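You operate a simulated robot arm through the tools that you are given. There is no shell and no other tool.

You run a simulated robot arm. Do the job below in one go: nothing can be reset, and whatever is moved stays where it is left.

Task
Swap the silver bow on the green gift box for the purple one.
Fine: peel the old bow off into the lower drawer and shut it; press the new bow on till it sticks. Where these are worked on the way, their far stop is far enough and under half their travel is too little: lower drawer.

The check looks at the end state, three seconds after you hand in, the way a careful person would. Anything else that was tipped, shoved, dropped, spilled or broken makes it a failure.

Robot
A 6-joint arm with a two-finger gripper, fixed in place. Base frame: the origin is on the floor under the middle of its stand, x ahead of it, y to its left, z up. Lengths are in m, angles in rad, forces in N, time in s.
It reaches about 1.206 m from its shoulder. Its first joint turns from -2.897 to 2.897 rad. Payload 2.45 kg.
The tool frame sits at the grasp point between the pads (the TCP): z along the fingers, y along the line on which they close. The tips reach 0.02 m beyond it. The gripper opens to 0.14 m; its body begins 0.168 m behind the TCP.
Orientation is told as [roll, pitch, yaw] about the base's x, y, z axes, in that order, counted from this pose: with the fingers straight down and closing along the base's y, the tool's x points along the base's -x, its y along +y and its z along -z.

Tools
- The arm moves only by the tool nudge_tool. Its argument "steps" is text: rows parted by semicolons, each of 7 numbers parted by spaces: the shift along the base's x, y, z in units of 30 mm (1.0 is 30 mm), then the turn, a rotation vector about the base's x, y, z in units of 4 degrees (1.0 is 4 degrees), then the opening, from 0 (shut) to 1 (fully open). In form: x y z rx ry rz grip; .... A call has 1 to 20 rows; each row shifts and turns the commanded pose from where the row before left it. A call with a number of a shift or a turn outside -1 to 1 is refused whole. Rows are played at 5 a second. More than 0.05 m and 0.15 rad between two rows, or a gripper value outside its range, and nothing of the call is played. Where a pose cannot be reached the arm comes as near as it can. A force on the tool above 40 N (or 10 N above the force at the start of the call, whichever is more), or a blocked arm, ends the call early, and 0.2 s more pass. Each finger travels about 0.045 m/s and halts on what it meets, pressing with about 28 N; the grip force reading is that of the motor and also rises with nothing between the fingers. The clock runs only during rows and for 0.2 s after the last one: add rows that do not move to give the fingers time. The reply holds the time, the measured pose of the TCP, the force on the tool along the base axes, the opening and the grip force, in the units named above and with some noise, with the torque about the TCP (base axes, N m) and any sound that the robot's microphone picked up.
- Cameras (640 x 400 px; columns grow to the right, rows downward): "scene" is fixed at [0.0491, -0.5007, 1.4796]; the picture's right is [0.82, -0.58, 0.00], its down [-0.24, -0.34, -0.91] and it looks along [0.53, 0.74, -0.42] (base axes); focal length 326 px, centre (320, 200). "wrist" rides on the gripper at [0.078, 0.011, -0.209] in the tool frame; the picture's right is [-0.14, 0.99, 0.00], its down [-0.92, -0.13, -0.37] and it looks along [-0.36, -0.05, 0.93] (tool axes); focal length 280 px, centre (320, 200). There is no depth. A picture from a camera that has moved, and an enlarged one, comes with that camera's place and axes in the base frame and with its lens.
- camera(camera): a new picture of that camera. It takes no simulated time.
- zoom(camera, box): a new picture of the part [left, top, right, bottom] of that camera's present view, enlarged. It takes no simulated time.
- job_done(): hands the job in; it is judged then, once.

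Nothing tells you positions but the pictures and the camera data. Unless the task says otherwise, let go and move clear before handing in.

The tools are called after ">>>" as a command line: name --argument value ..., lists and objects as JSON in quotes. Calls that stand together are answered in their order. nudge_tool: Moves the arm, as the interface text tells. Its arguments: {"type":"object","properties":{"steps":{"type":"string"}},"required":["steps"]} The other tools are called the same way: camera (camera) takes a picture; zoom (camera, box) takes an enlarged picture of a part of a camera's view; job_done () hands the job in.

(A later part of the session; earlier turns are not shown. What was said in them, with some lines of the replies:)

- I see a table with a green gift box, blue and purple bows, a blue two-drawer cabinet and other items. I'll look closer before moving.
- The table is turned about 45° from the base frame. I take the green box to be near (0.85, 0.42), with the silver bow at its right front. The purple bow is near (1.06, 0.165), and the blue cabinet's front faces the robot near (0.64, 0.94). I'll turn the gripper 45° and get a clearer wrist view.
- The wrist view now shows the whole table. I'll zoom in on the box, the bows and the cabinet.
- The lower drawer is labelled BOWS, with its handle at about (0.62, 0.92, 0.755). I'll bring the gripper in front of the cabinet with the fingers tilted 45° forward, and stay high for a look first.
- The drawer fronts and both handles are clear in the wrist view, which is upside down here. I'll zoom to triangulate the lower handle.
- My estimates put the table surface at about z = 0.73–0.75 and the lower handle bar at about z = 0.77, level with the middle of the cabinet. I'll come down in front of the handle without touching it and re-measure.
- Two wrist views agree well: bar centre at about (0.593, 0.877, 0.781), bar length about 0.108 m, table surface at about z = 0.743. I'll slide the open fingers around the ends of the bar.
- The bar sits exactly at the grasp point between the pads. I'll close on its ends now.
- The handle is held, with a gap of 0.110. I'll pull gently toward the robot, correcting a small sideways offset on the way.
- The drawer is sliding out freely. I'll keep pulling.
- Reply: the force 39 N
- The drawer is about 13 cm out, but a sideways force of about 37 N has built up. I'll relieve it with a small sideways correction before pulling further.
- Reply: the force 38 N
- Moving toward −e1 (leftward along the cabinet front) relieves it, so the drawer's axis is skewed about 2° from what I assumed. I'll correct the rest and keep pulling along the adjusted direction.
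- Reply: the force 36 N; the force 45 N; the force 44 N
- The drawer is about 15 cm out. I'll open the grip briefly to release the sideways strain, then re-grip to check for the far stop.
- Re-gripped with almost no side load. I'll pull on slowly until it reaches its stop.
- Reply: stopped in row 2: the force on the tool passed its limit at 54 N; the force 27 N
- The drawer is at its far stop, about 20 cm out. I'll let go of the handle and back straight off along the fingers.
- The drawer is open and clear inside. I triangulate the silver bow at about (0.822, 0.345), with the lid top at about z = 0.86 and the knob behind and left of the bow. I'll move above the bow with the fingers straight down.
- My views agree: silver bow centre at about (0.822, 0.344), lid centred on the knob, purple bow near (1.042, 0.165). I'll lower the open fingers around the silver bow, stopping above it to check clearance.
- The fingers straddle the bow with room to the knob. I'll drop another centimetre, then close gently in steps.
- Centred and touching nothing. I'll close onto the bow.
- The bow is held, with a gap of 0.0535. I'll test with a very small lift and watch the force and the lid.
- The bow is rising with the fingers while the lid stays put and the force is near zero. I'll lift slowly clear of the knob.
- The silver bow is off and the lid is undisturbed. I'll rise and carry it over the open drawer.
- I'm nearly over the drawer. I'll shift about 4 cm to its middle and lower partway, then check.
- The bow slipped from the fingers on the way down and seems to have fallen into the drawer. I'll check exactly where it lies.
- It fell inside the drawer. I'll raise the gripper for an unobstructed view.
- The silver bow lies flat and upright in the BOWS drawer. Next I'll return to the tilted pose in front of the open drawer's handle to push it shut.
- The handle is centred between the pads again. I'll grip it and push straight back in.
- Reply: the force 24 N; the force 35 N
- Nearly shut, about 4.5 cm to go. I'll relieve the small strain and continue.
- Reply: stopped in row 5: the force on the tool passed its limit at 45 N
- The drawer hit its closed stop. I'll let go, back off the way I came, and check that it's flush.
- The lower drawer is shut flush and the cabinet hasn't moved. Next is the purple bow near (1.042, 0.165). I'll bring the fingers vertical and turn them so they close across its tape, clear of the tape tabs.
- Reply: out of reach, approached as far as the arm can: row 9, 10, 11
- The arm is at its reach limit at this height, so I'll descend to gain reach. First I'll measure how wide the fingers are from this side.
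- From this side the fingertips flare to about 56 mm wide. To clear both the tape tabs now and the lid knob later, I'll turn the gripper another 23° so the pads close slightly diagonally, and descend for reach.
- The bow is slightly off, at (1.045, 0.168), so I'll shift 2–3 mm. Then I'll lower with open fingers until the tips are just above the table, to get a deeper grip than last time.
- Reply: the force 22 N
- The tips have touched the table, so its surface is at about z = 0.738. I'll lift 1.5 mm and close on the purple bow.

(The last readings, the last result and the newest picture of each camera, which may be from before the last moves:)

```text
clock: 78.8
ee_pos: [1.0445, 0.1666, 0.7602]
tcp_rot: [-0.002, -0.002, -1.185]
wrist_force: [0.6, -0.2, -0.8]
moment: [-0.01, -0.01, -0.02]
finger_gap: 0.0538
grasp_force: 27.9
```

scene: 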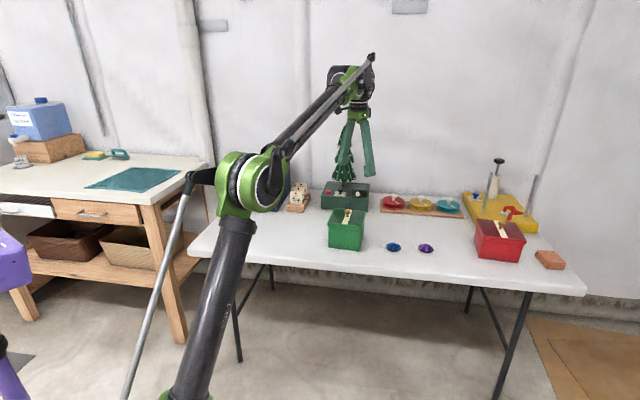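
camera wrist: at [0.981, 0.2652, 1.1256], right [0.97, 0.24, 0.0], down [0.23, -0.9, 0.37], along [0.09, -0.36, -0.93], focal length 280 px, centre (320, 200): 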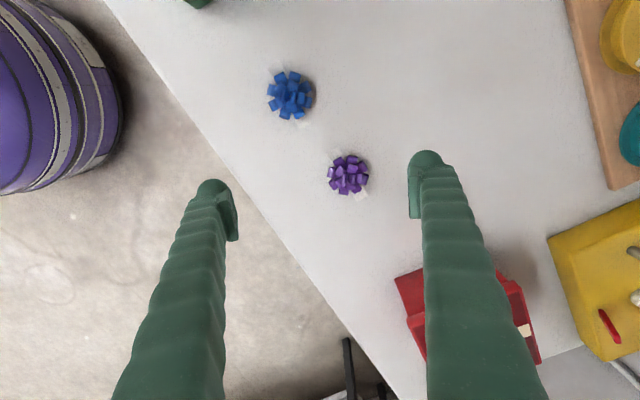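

The grip is firm at 28 N. I'll lift slowly and check that the bow holds.

>>> nudge_tool --steps "0 0 0.1 0 0 0 0.37;0 0 0.2 0 0 0 0.37;0 0 0.3 0 0 0 0.37;0 0 0.4 0 0 0 0.37;0 0 0 0 0 0 0.37"

>>> zoom --camera "wrist" --box '[220, 120, 440, 270]'

>>> zoom --camera "scene" --box '[385, 200, 465, 265]'

```text
clock: 80.0
ee_pos: [1.0446, 0.1685, 0.7906]
tcp_rot: [-0.003, -0.002, -1.187]
wrist_force: [-0.2, 0.1, 0.6]
moment: [0.0, 0.01, 0.04]
finger_gap: 0.0537
grasp_force: 27.6
```

```text
2.67 times, centred on (330, 195) of wrist
camera zoom: at [1.0252, 0.2451, 0.9966], right [0.97, 0.24, 0.0], down [0.23, -0.9, 0.37], along [0.09, -0.36, -0.93], focal length 748 px, centre (293, 213)
```

zoom: 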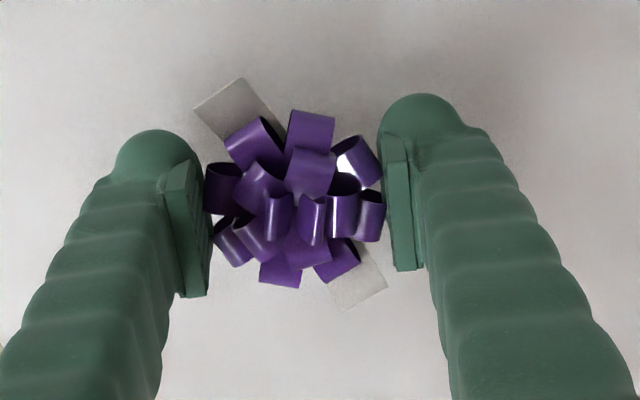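

```text
6.15 times, centred on (425, 232) of scene
camera zoom: at [0.0491, -0.5007, 1.4796], right [0.82, -0.58, 0.0], down [-0.24, -0.34, -0.91], along [0.53, 0.74, -0.42], focal length 2004 px, centre (-326, 0)
```

zoom: 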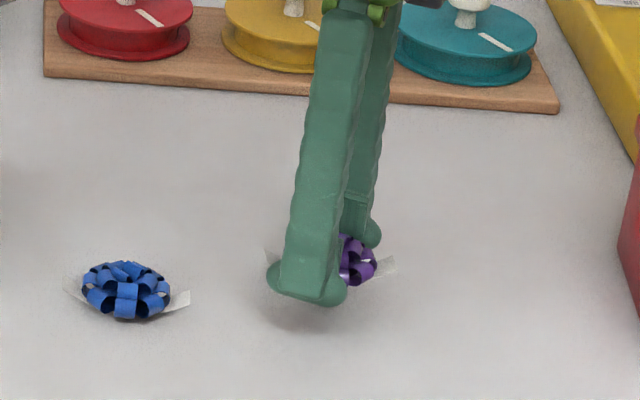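

The purple bow is held. I'll carry it gently up and over to the lid, stopping above the old bow's spot.

>>> nudge_tool --steps "-0.1 0.08 0.5 0 0 0 0.37;-0.25 0.2 0.6 0 0 0 0.37;-0.4 0.32 0.6 0 0 0 0.37;-0.5 0.4 0.6 0 0 0 0.37;-0.5 0.4 0.6 0 0 0 0.37;-0.5 0.4 0.6 0 0 -0.25 0.37;-0.5 0.4 0.6 0 0 -0.25 0.37;-0.5 0.4 0.6 0 0 -0.25 0.37;-0.5 0.4 0.6 0 0 0 0.37;-0.5 0.4 0.4 0 0 0 0.37;-0.5 0.4 0.2 0 0 0 0.37;-0.5 0.4 0 0 0 0 0.37;-0.5 0.4 0 0 0 0 0.37;-0.5 0.4 0 0 0 0 0.37;-0.5 0.4 0 0 0 0 0.37;-0.4 0.32 0 0 0 0 0.37;-0.25 0.2 0 0 0 0 0.37;0 0 0 0 0 0 0.37"

>>> camera --camera "wrist"

>>> zoom --camera "scene" --box '[310, 170, 410, 260]'

```text
clock: 83.8
ee_pos: [0.823, 0.3465, 0.9654]
tcp_rot: [-0.004, -0.002, -1.241]
wrist_force: [0.0, 0.0, -0.2]
moment: [0.05, 0.02, 0.01]
finger_gap: 0.0536
grasp_force: 27.7
```

```text
taken
camera wrist: at [0.8079, 0.4246, 1.1731], right [0.98, 0.19, 0.0], down [0.18, -0.91, 0.37], along [0.07, -0.36, -0.93], focal length 280 px, centre (320, 200)
```

wrist: 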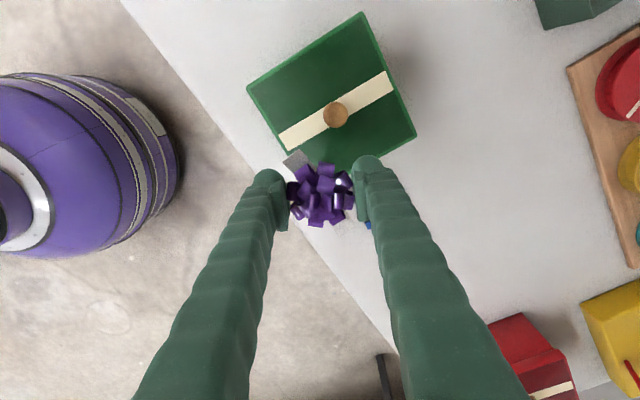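

```text
4.44 times, centred on (360, 215) of scene
camera zoom: at [0.0491, -0.5007, 1.4796], right [0.82, -0.58, 0.0], down [-0.24, -0.34, -0.91], along [0.53, 0.74, -0.42], focal length 1448 px, centre (142, 133)
```

zoom: 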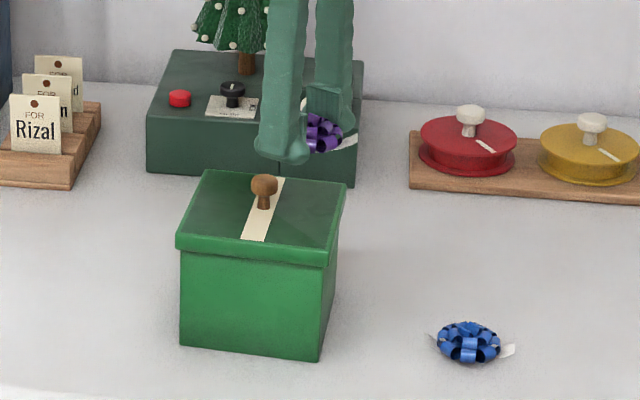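

The bow is still firmly held, and I re-measured the lid as unmoved. I'll lower onto the spot, slowing near the lid.

>>> nudge_tool --steps "0 0 -0.5 0 0 0 0.37;0 0 -0.7 0 0 0 0.37;0 0 -0.6 0 0 0 0.37;0 0 -0.4 0 0 0 0.37;0 0 -0.3 0 0 0 0.37;0 0 0 0 0 0 0.37"

>>> zoom --camera "wrist" --box '[220, 60, 460, 270]'

>>> zoom --camera "scene" --box '[320, 190, 390, 260]'

```text
clock: 85.2
ee_pos: [0.8224, 0.3454, 0.8907]
tcp_rot: [-0.002, -0.003, -1.239]
wrist_force: [-0.3, 0.3, 0.1]
moment: [0.03, 0.0, 0.02]
finger_gap: 0.0537
grasp_force: 27.9
```

```text
1.90 times, centred on (340, 165) of wrist
camera zoom: at [0.8083, 0.4236, 1.0981], right [0.98, 0.19, 0.0], down [0.18, -0.91, 0.37], along [0.07, -0.36, -0.93], focal length 534 px, centre (282, 267)
```

zoom: 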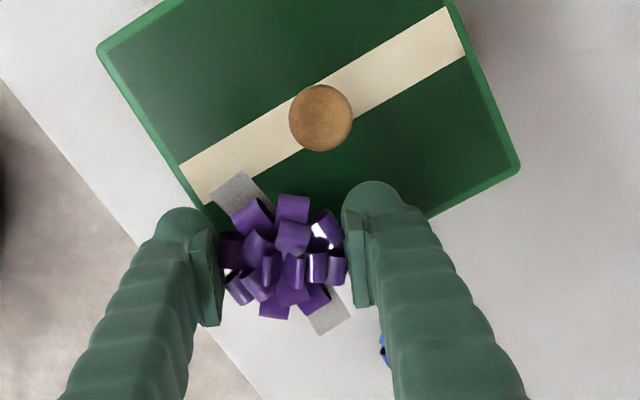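

```text
5.71 times, centred on (355, 225) of scene
camera zoom: at [0.0491, -0.5007, 1.4796], right [0.82, -0.58, 0.0], down [-0.24, -0.34, -0.91], along [0.53, 0.74, -0.42], focal length 1861 px, centre (120, 57)
```

zoom: 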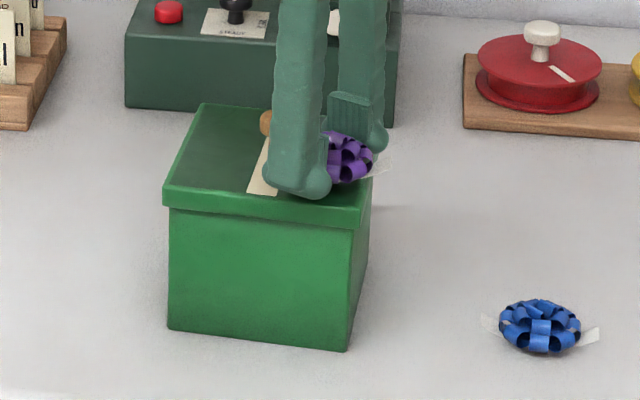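

>>> nudge_tool --steps "0 0 -0.1 0 0 0 0.37;0 0 -0.1 0 0 0 0.37;0 0 0 0 0 0 0.37"

```text
clock: 86.0
ee_pos: [0.823, 0.3458, 0.8855]
tcp_rot: [-0.002, -0.002, -1.239]
wrist_force: [-0.2, 0.5, -1.1]
moment: [-0.02, 0.01, 0.0]
finger_gap: 0.053
grasp_force: 27.9
```

>>> nudge_tool --steps "0 0 -0.06 0 0 0 0.37;0 0 0 0 0 0 0.37"

```text
clock: 86.6
ee_pos: [0.8221, 0.3464, 0.8842]
tcp_rot: [-0.002, 0.0, -1.238]
wrist_force: [-1.0, 0.1, -0.4]
moment: [-0.02, 0.03, -0.01]
finger_gap: 0.0534
grasp_force: 28.0
```

>>> nudge_tool --steps "0 0 -0.06 0 0 0 0.37;0 0 0 0 0 0 0.37"

>>> zoom --camera "scene" --box '[330, 200, 375, 235]'

```text
clock: 87.2
ee_pos: [0.8222, 0.3458, 0.8819]
tcp_rot: [-0.001, -0.004, -1.239]
wrist_force: [-0.2, 0.0, 0.2]
moment: [-0.02, 0.02, 0.0]
finger_gap: 0.0529
grasp_force: 28.1
```

```text
11.43 times, centred on (352, 218) of scene
camera zoom: at [0.0491, -0.5007, 1.4796], right [0.82, -0.58, 0.0], down [-0.24, -0.34, -0.91], along [0.53, 0.74, -0.42], focal length 3722 px, centre (-51, 0)
```

zoom: 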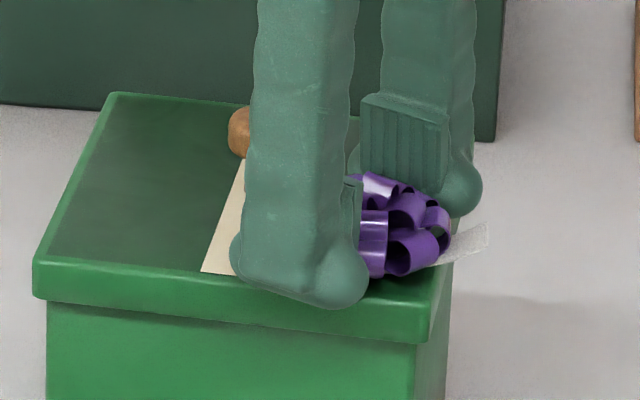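

>>> nudge_tool --steps "0 0 -0.06 0 0 0 0.37;0 0 -0.04 0 0 0 0.37"

```text
clock: 87.8
ee_pos: [0.8229, 0.3465, 0.8787]
tcp_rot: [0.0, -0.002, -1.239]
wrist_force: [1.6, 1.6, 9.8]
moment: [0.03, -0.07, 0.01]
finger_gap: 0.0532
grasp_force: 28.6
```

There's contact with the lid at 10 N. I'll press a little more while still holding, and wait a moment for the tape to take.

>>> nudge_tool --steps "0 0 -0.03 0 0 0 0.37;0 0 0 0 0 0 0.37;0 0 0 0 0 0 0.37;0 0 0 0 0 0 0.37;0 0 0 0 0 0 0.37"

>>> zoom --camera "scene" --box '[330, 200, 375, 235]'

>>> zoom --camera "wrist" --box '[220, 60, 460, 270]'

```text
clock: 89.0
ee_pos: [0.8212, 0.3451, 0.8789]
tcp_rot: [0.001, -0.002, -1.24]
wrist_force: [6.2, 4.2, 31.5]
moment: [0.25, -0.48, 0.04]
finger_gap: 0.0534
grasp_force: 27.9
```

```text
11.43 times, centred on (352, 218) of scene
camera zoom: at [0.0491, -0.5007, 1.4796], right [0.82, -0.58, 0.0], down [-0.24, -0.34, -0.91], along [0.53, 0.74, -0.42], focal length 3722 px, centre (-51, 0)
```

zoom: 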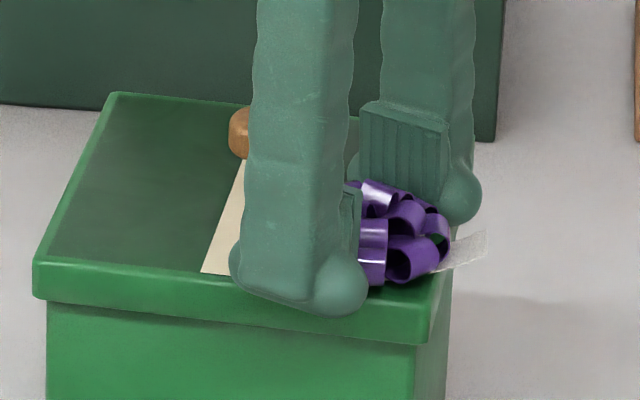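

```text
1.90 times, centred on (340, 165) of wrist
camera zoom: at [0.8069, 0.4233, 1.0858], right [0.98, 0.19, 0.0], down [0.18, -0.91, 0.37], along [0.07, -0.36, -0.93], focal length 534 px, centre (282, 267)
```

zoom: 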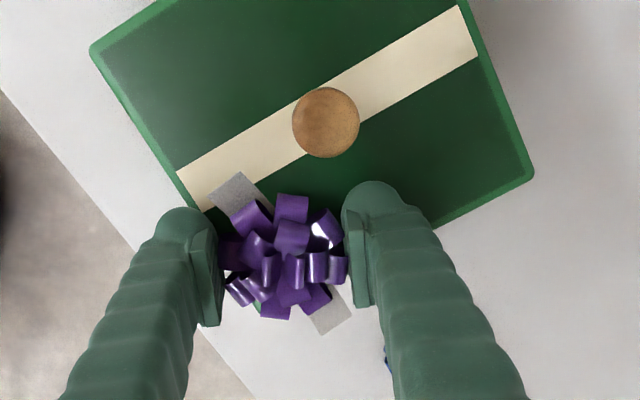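

It's pressing at about 31 N with the bow seated on the spot. I'll release gently and look at whether it has stuck.

>>> nudge_tool --steps "0 0 0.03 0 0 0 0.4;0 0 0.02 0 0 0 0.45;0 0 0 0 0 0 0.5;0 0 0 0 0 0 0.52;0 0 0 0 0 0 0.52"

>>> zoom --camera "scene" --box '[330, 200, 375, 235]'

>>> zoom --camera "wrist" --box '[220, 60, 460, 270]'

```text
clock: 90.2
ee_pos: [0.8227, 0.3464, 0.8801]
tcp_rot: [-0.001, -0.003, -1.24]
wrist_force: [0.4, -0.1, 0.1]
moment: [0.01, 0.02, 0.0]
finger_gap: 0.0727
grasp_force: 0.0
```

```text
11.43 times, centred on (352, 218) of scene
camera zoom: at [0.0491, -0.5007, 1.4796], right [0.82, -0.58, 0.0], down [-0.24, -0.34, -0.91], along [0.53, 0.74, -0.42], focal length 3722 px, centre (-51, 0)
```

zoom: 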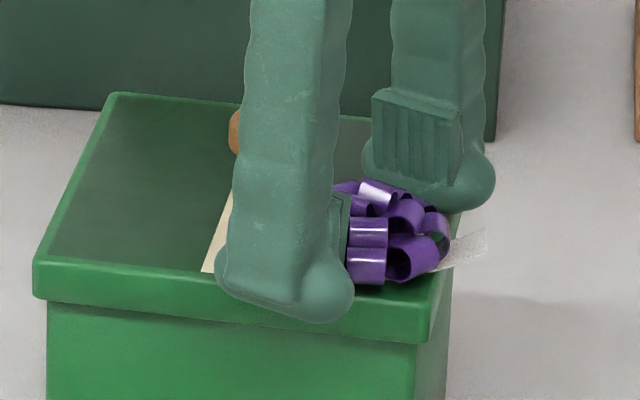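

```text
1.90 times, centred on (340, 165) of wrist
camera zoom: at [0.8076, 0.4239, 1.0865], right [0.98, 0.19, 0.0], down [0.18, -0.91, 0.37], along [0.07, -0.36, -0.93], focal length 534 px, centre (282, 267)
```

zoom: 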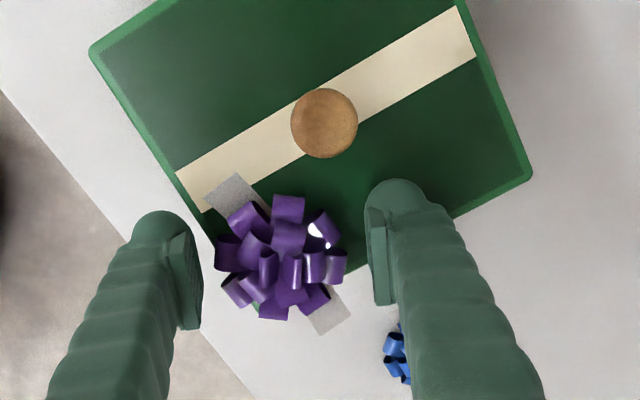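

Released, and the bow stays put. I'll rise straight up to inspect it.

>>> nudge_tool --steps "0 0 0.3 0 0 0 0.6;0 0 0.6 0 0 0 0.6;0 0 0.8 0 0 0 0.6;0 0 0.8 0 0 0 0.6;0 0 0 0 0 0 0.6"

>>> zoom --camera "scene" --box '[320, 190, 390, 245]'

>>> zoom --camera "wrist" --box '[240, 60, 420, 240]'

```text
clock: 91.4
ee_pos: [0.823, 0.3452, 0.9549]
tcp_rot: [-0.002, -0.002, -1.239]
wrist_force: [1.0, 0.1, 0.3]
moment: [0.0, -0.01, -0.04]
finger_gap: 0.0841
grasp_force: 0.1
```

```text
7.27 times, centred on (355, 218) of scene
camera zoom: at [0.0491, -0.5007, 1.4796], right [0.82, -0.58, 0.0], down [-0.24, -0.34, -0.91], along [0.53, 0.74, -0.42], focal length 2369 px, centre (66, 73)
```

zoom: 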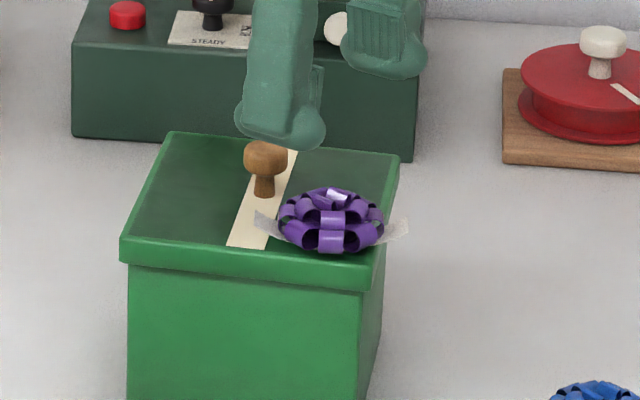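

```text
2.22 times, centred on (330, 150) of wrist
camera zoom: at [0.8077, 0.4234, 1.1625], right [0.98, 0.19, 0.0], down [0.18, -0.91, 0.37], along [0.07, -0.36, -0.93], focal length 623 px, centre (298, 311)
```

zoom: 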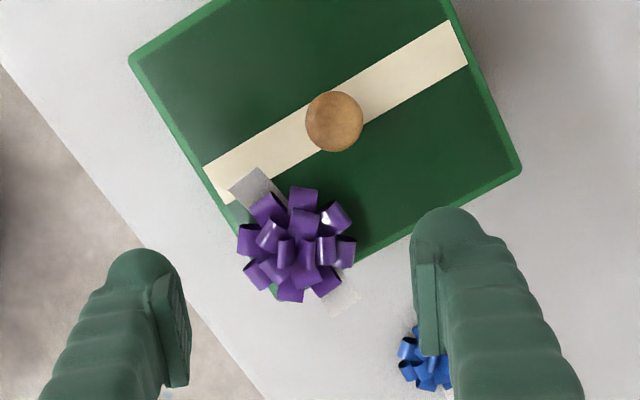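

The bow sits exactly where the silver one was, at (0.822, 0.345), but its tape tabs are still curled up, so it isn't stuck yet. I'll close the fingers and press down on its top.

>>> nudge_tool --steps "-0.02 -0.02 0 0 0 0 0.4;0 0 0 0 0 0 0.2;0 0 0 0 0 0 0.05;0 0 0 0 0 0 0;0 0 0 0 0 0 0;0 0 0 0 0 0 0;0 0 -0.4 0 0 0 0;0 0 -0.4 0 0 0 0;0 0 -0.3 0 0 0 0;0 0 -0.2 0 0 0 0;0 0 0 0 0 0 0"

>>> zoom --camera "scene" --box '[320, 190, 390, 245]'

>>> zoom --camera "wrist" --box '[240, 60, 420, 240]'

```text
clock: 93.8
ee_pos: [0.8221, 0.3439, 0.9137]
tcp_rot: [0.0, -0.001, -1.238]
wrist_force: [-0.9, -0.2, 0.6]
moment: [0.0, 0.03, -0.03]
finger_gap: 0.0002
grasp_force: 28.2
```

```text
7.27 times, centred on (355, 218) of scene
camera zoom: at [0.0491, -0.5007, 1.4796], right [0.82, -0.58, 0.0], down [-0.24, -0.34, -0.91], along [0.53, 0.74, -0.42], focal length 2369 px, centre (66, 73)
```

zoom: 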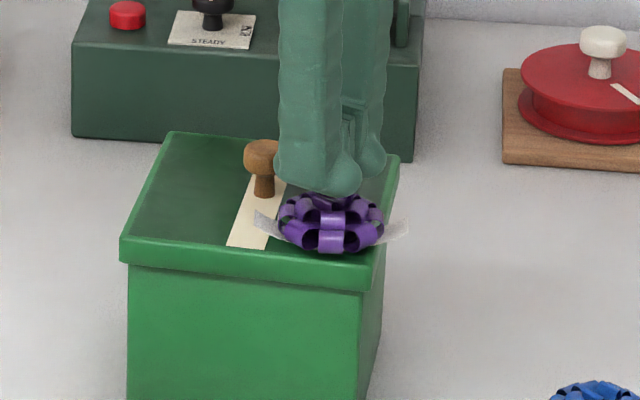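

```text
2.22 times, centred on (330, 150) of wrist
camera zoom: at [0.8071, 0.4224, 1.1215], right [0.98, 0.19, 0.0], down [0.18, -0.91, 0.37], along [0.07, -0.36, -0.93], focal length 623 px, centre (298, 311)
```

zoom: 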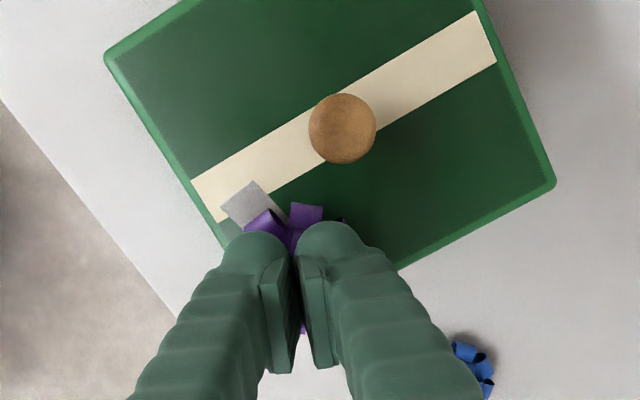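

>>> nudge_tool --steps "0 0 -0.1 0 0 0 0;0 0 -0.08 0 0 0 0;0 0 0 0 0 0 0"

```text
clock: 94.5
ee_pos: [0.8202, 0.3437, 0.9117]
tcp_rot: [0.003, -0.002, -1.238]
wrist_force: [0.8, -0.2, 24.1]
moment: [-0.01, -0.03, -0.01]
finger_gap: 0.0059
grasp_force: 28.0
stopped in row 3: the force on the tool passed its limit at 42 N (the readings are from after the stop); the commanded pose is now the measured one
```

I pressed with about 42 N peak and 24 N held. I'll check whether the tabs flattened.

>>> zoom --camera "scene" --box '[320, 190, 390, 245]'

>>> zoom --camera "wrist" --box '[240, 60, 420, 240]'

```text
7.27 times, centred on (355, 218) of scene
camera zoom: at [0.0491, -0.5007, 1.4796], right [0.82, -0.58, 0.0], down [-0.24, -0.34, -0.91], along [0.53, 0.74, -0.42], focal length 2369 px, centre (66, 73)
```

zoom: 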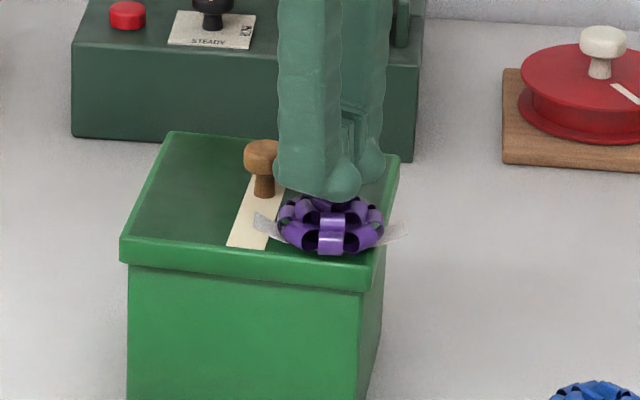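

```text
2.22 times, centred on (330, 150) of wrist
camera zoom: at [0.806, 0.4219, 1.1191], right [0.98, 0.19, 0.0], down [0.18, -0.91, 0.37], along [0.07, -0.36, -0.93], focal length 623 px, centre (298, 311)
```

zoom: 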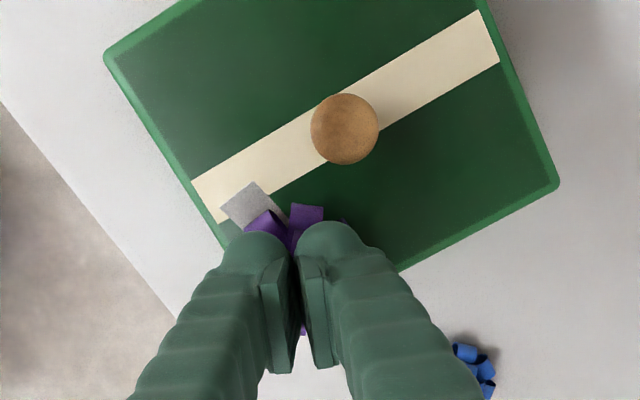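

The tabs still look raised. I'll hold a sustained press for a couple of seconds.

>>> nudge_tool --steps "0 0 -0.02 0 0 0 0;0 0 0 0 0 0 0;0 0 0 0 0 0 0;0 0 0 0 0 0 0;0 0 0 0 0 0 0;0 0 0 0 0 0 0;0 0 0 0 0 0 0"

>>> zoom --camera "scene" --box '[320, 190, 390, 245]'

```text
clock: 96.1
ee_pos: [0.8211, 0.3441, 0.9111]
tcp_rot: [0.001, -0.003, -1.238]
wrist_force: [0.6, -1.4, 38.4]
moment: [-0.14, -0.02, -0.01]
finger_gap: 0.0059
grasp_force: 28.4
```

```text
7.27 times, centred on (355, 218) of scene
camera zoom: at [0.0491, -0.5007, 1.4796], right [0.82, -0.58, 0.0], down [-0.24, -0.34, -0.91], along [0.53, 0.74, -0.42], focal length 2369 px, centre (66, 73)
```

zoom: 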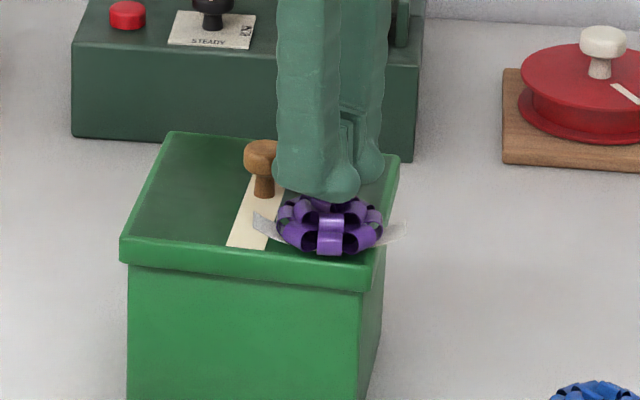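

>>> nudge_tool --steps "0 0 0.05 0 0 0 0;0 0 0.1 0 0 0 0;0 0 0.3 0 0 0 0;0 0 0.6 0 0 0 0;0 0 0.6 0 0 0 0;0 0 0.6 0 0 0 0;0 0 0 0 0 0 0"

>>> zoom --camera "scene" --box '[320, 190, 390, 245]'

>>> zoom --camera "wrist" --box '[240, 60, 420, 240]'

```text
clock: 97.7
ee_pos: [0.8236, 0.3443, 0.9772]
tcp_rot: [0.0, -0.002, -1.239]
wrist_force: [0.7, 0.5, -0.6]
moment: [-0.01, 0.01, 0.01]
finger_gap: 0.0
grasp_force: 27.8
```

```text
7.27 times, centred on (355, 218) of scene
camera zoom: at [0.0491, -0.5007, 1.4796], right [0.82, -0.58, 0.0], down [-0.24, -0.34, -0.91], along [0.53, 0.74, -0.42], focal length 2369 px, centre (66, 73)
```

zoom: 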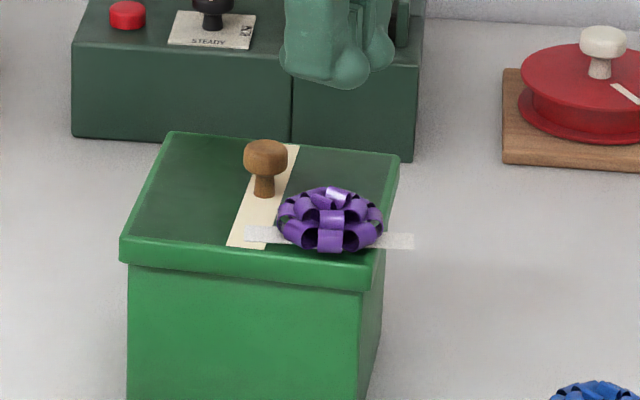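

```text
2.22 times, centred on (330, 150) of wrist
camera zoom: at [0.8081, 0.4226, 1.1843], right [0.98, 0.19, 0.0], down [0.18, -0.91, 0.37], along [0.07, -0.36, -0.93], focal length 623 px, centre (298, 311)
```

zoom: 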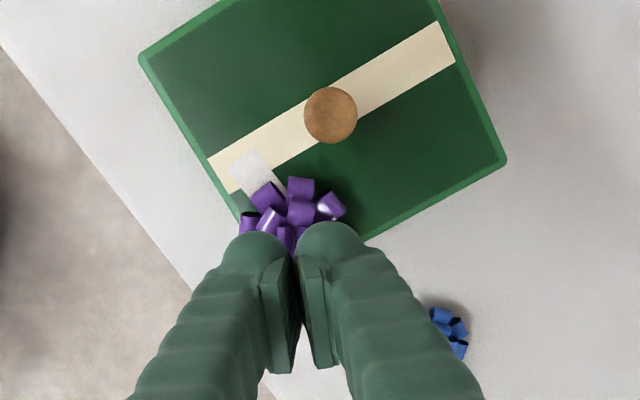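

The tape tabs are now flat, so the purple bow has stuck just as the silver one was. I'll move the arm clear and check the whole scene.

>>> nudge_tool --steps "0 0 0.8 0 0 0 0;0 0 0.8 0 0 0 0;-0.3 -0.1 0.8 0 0 0 0.1;-0.6 -0.2 0.6 0 0 0 0.2;-0.8 -0.25 0.4 0 0 0 0.3;-0.8 -0.25 0.2 0 0 0 0.3;-0.8 -0.25 0 0 0 0 0.3;-0.8 -0.25 0 0 0 0 0.3;-0.8 -0.25 0 0 0 0 0.3;-0.8 -0.25 0 0 0 0 0.3;-0.8 -0.2 0 0 0 0 0.3;0 0 0 0 0 0 0.3"

>>> camera --camera "scene"

>>> zoom --camera "scene" --box '[210, 140, 370, 260]'

>>> zoom --camera "scene" --box '[320, 195, 450, 265]'

>>> zoom --camera "scene" --box '[370, 140, 600, 280]'

```text
clock: 100.3
ee_pos: [0.626, 0.2853, 1.0848]
tcp_rot: [0.0, -0.002, -1.241]
wrist_force: [-0.7, -0.1, -0.2]
moment: [-0.02, 0.01, 0.0]
finger_gap: 0.0419
grasp_force: 0.1
```

```text
taken
```

scene: 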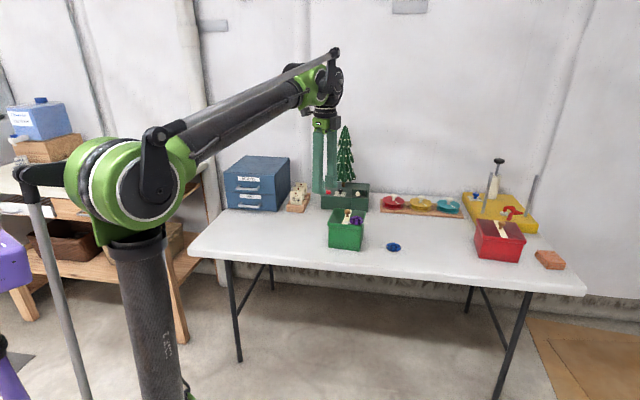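

```text
3.33 times, centred on (290, 200) of scene
camera zoom: at [0.0491, -0.5007, 1.4796], right [0.82, -0.58, 0.0], down [-0.24, -0.34, -0.91], along [0.53, 0.74, -0.42], focal length 1086 px, centre (420, 200)
```

zoom: 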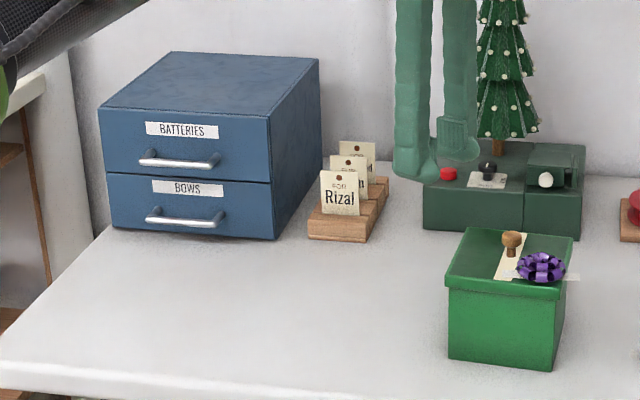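

```text
4.92 times, centred on (385, 230) of scene
camera zoom: at [0.0491, -0.5007, 1.4796], right [0.82, -0.58, 0.0], down [-0.24, -0.34, -0.91], along [0.53, 0.74, -0.42], focal length 1604 px, centre (0, 52)
```

zoom: 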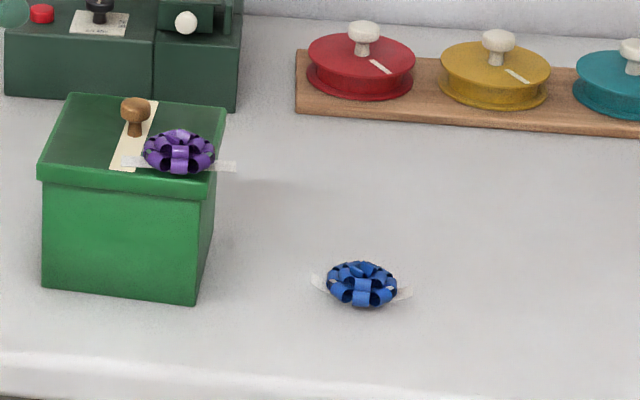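

```text
2.78 times, centred on (485, 210) of scene
camera zoom: at [0.0491, -0.5007, 1.4796], right [0.82, -0.58, 0.0], down [-0.24, -0.34, -0.91], along [0.53, 0.74, -0.42], focal length 906 px, centre (-139, 172)
```

zoom: 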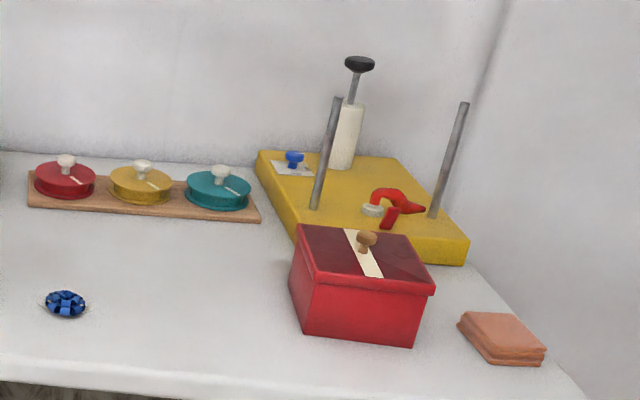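

Everything is as wanted: the purple bow is stuck flat on the green box, the silver bow is in the shut BOWS drawer, and nothing else has moved. The arm is clear, so I'm handing in.

>>> job_done

```text
The job is handed in.
```

The purple bow is now stuck on the green box's lid, in the same place the silver one was. The silver bow is in the lower drawer, marked BOWS, and the drawer is shut.

- **Silver bow:** it peeled off without lifting the lid. It slipped from the grip while I was lowering it into the open drawer, but it landed upright and flat inside.
- **Drawer:** I opened it to its far stop, about 20 cm, and pushed it back to its closed stop. The cabinet did not move.
- **Purple bow:** the first press, while still gripping it, did not make it stick. A second press on top, at about 38 N for just over a second, flattened the tape tabs the way the silver bow's had been.

In the last pictures nothing else on the table had moved. The arm was clear when I handed in.
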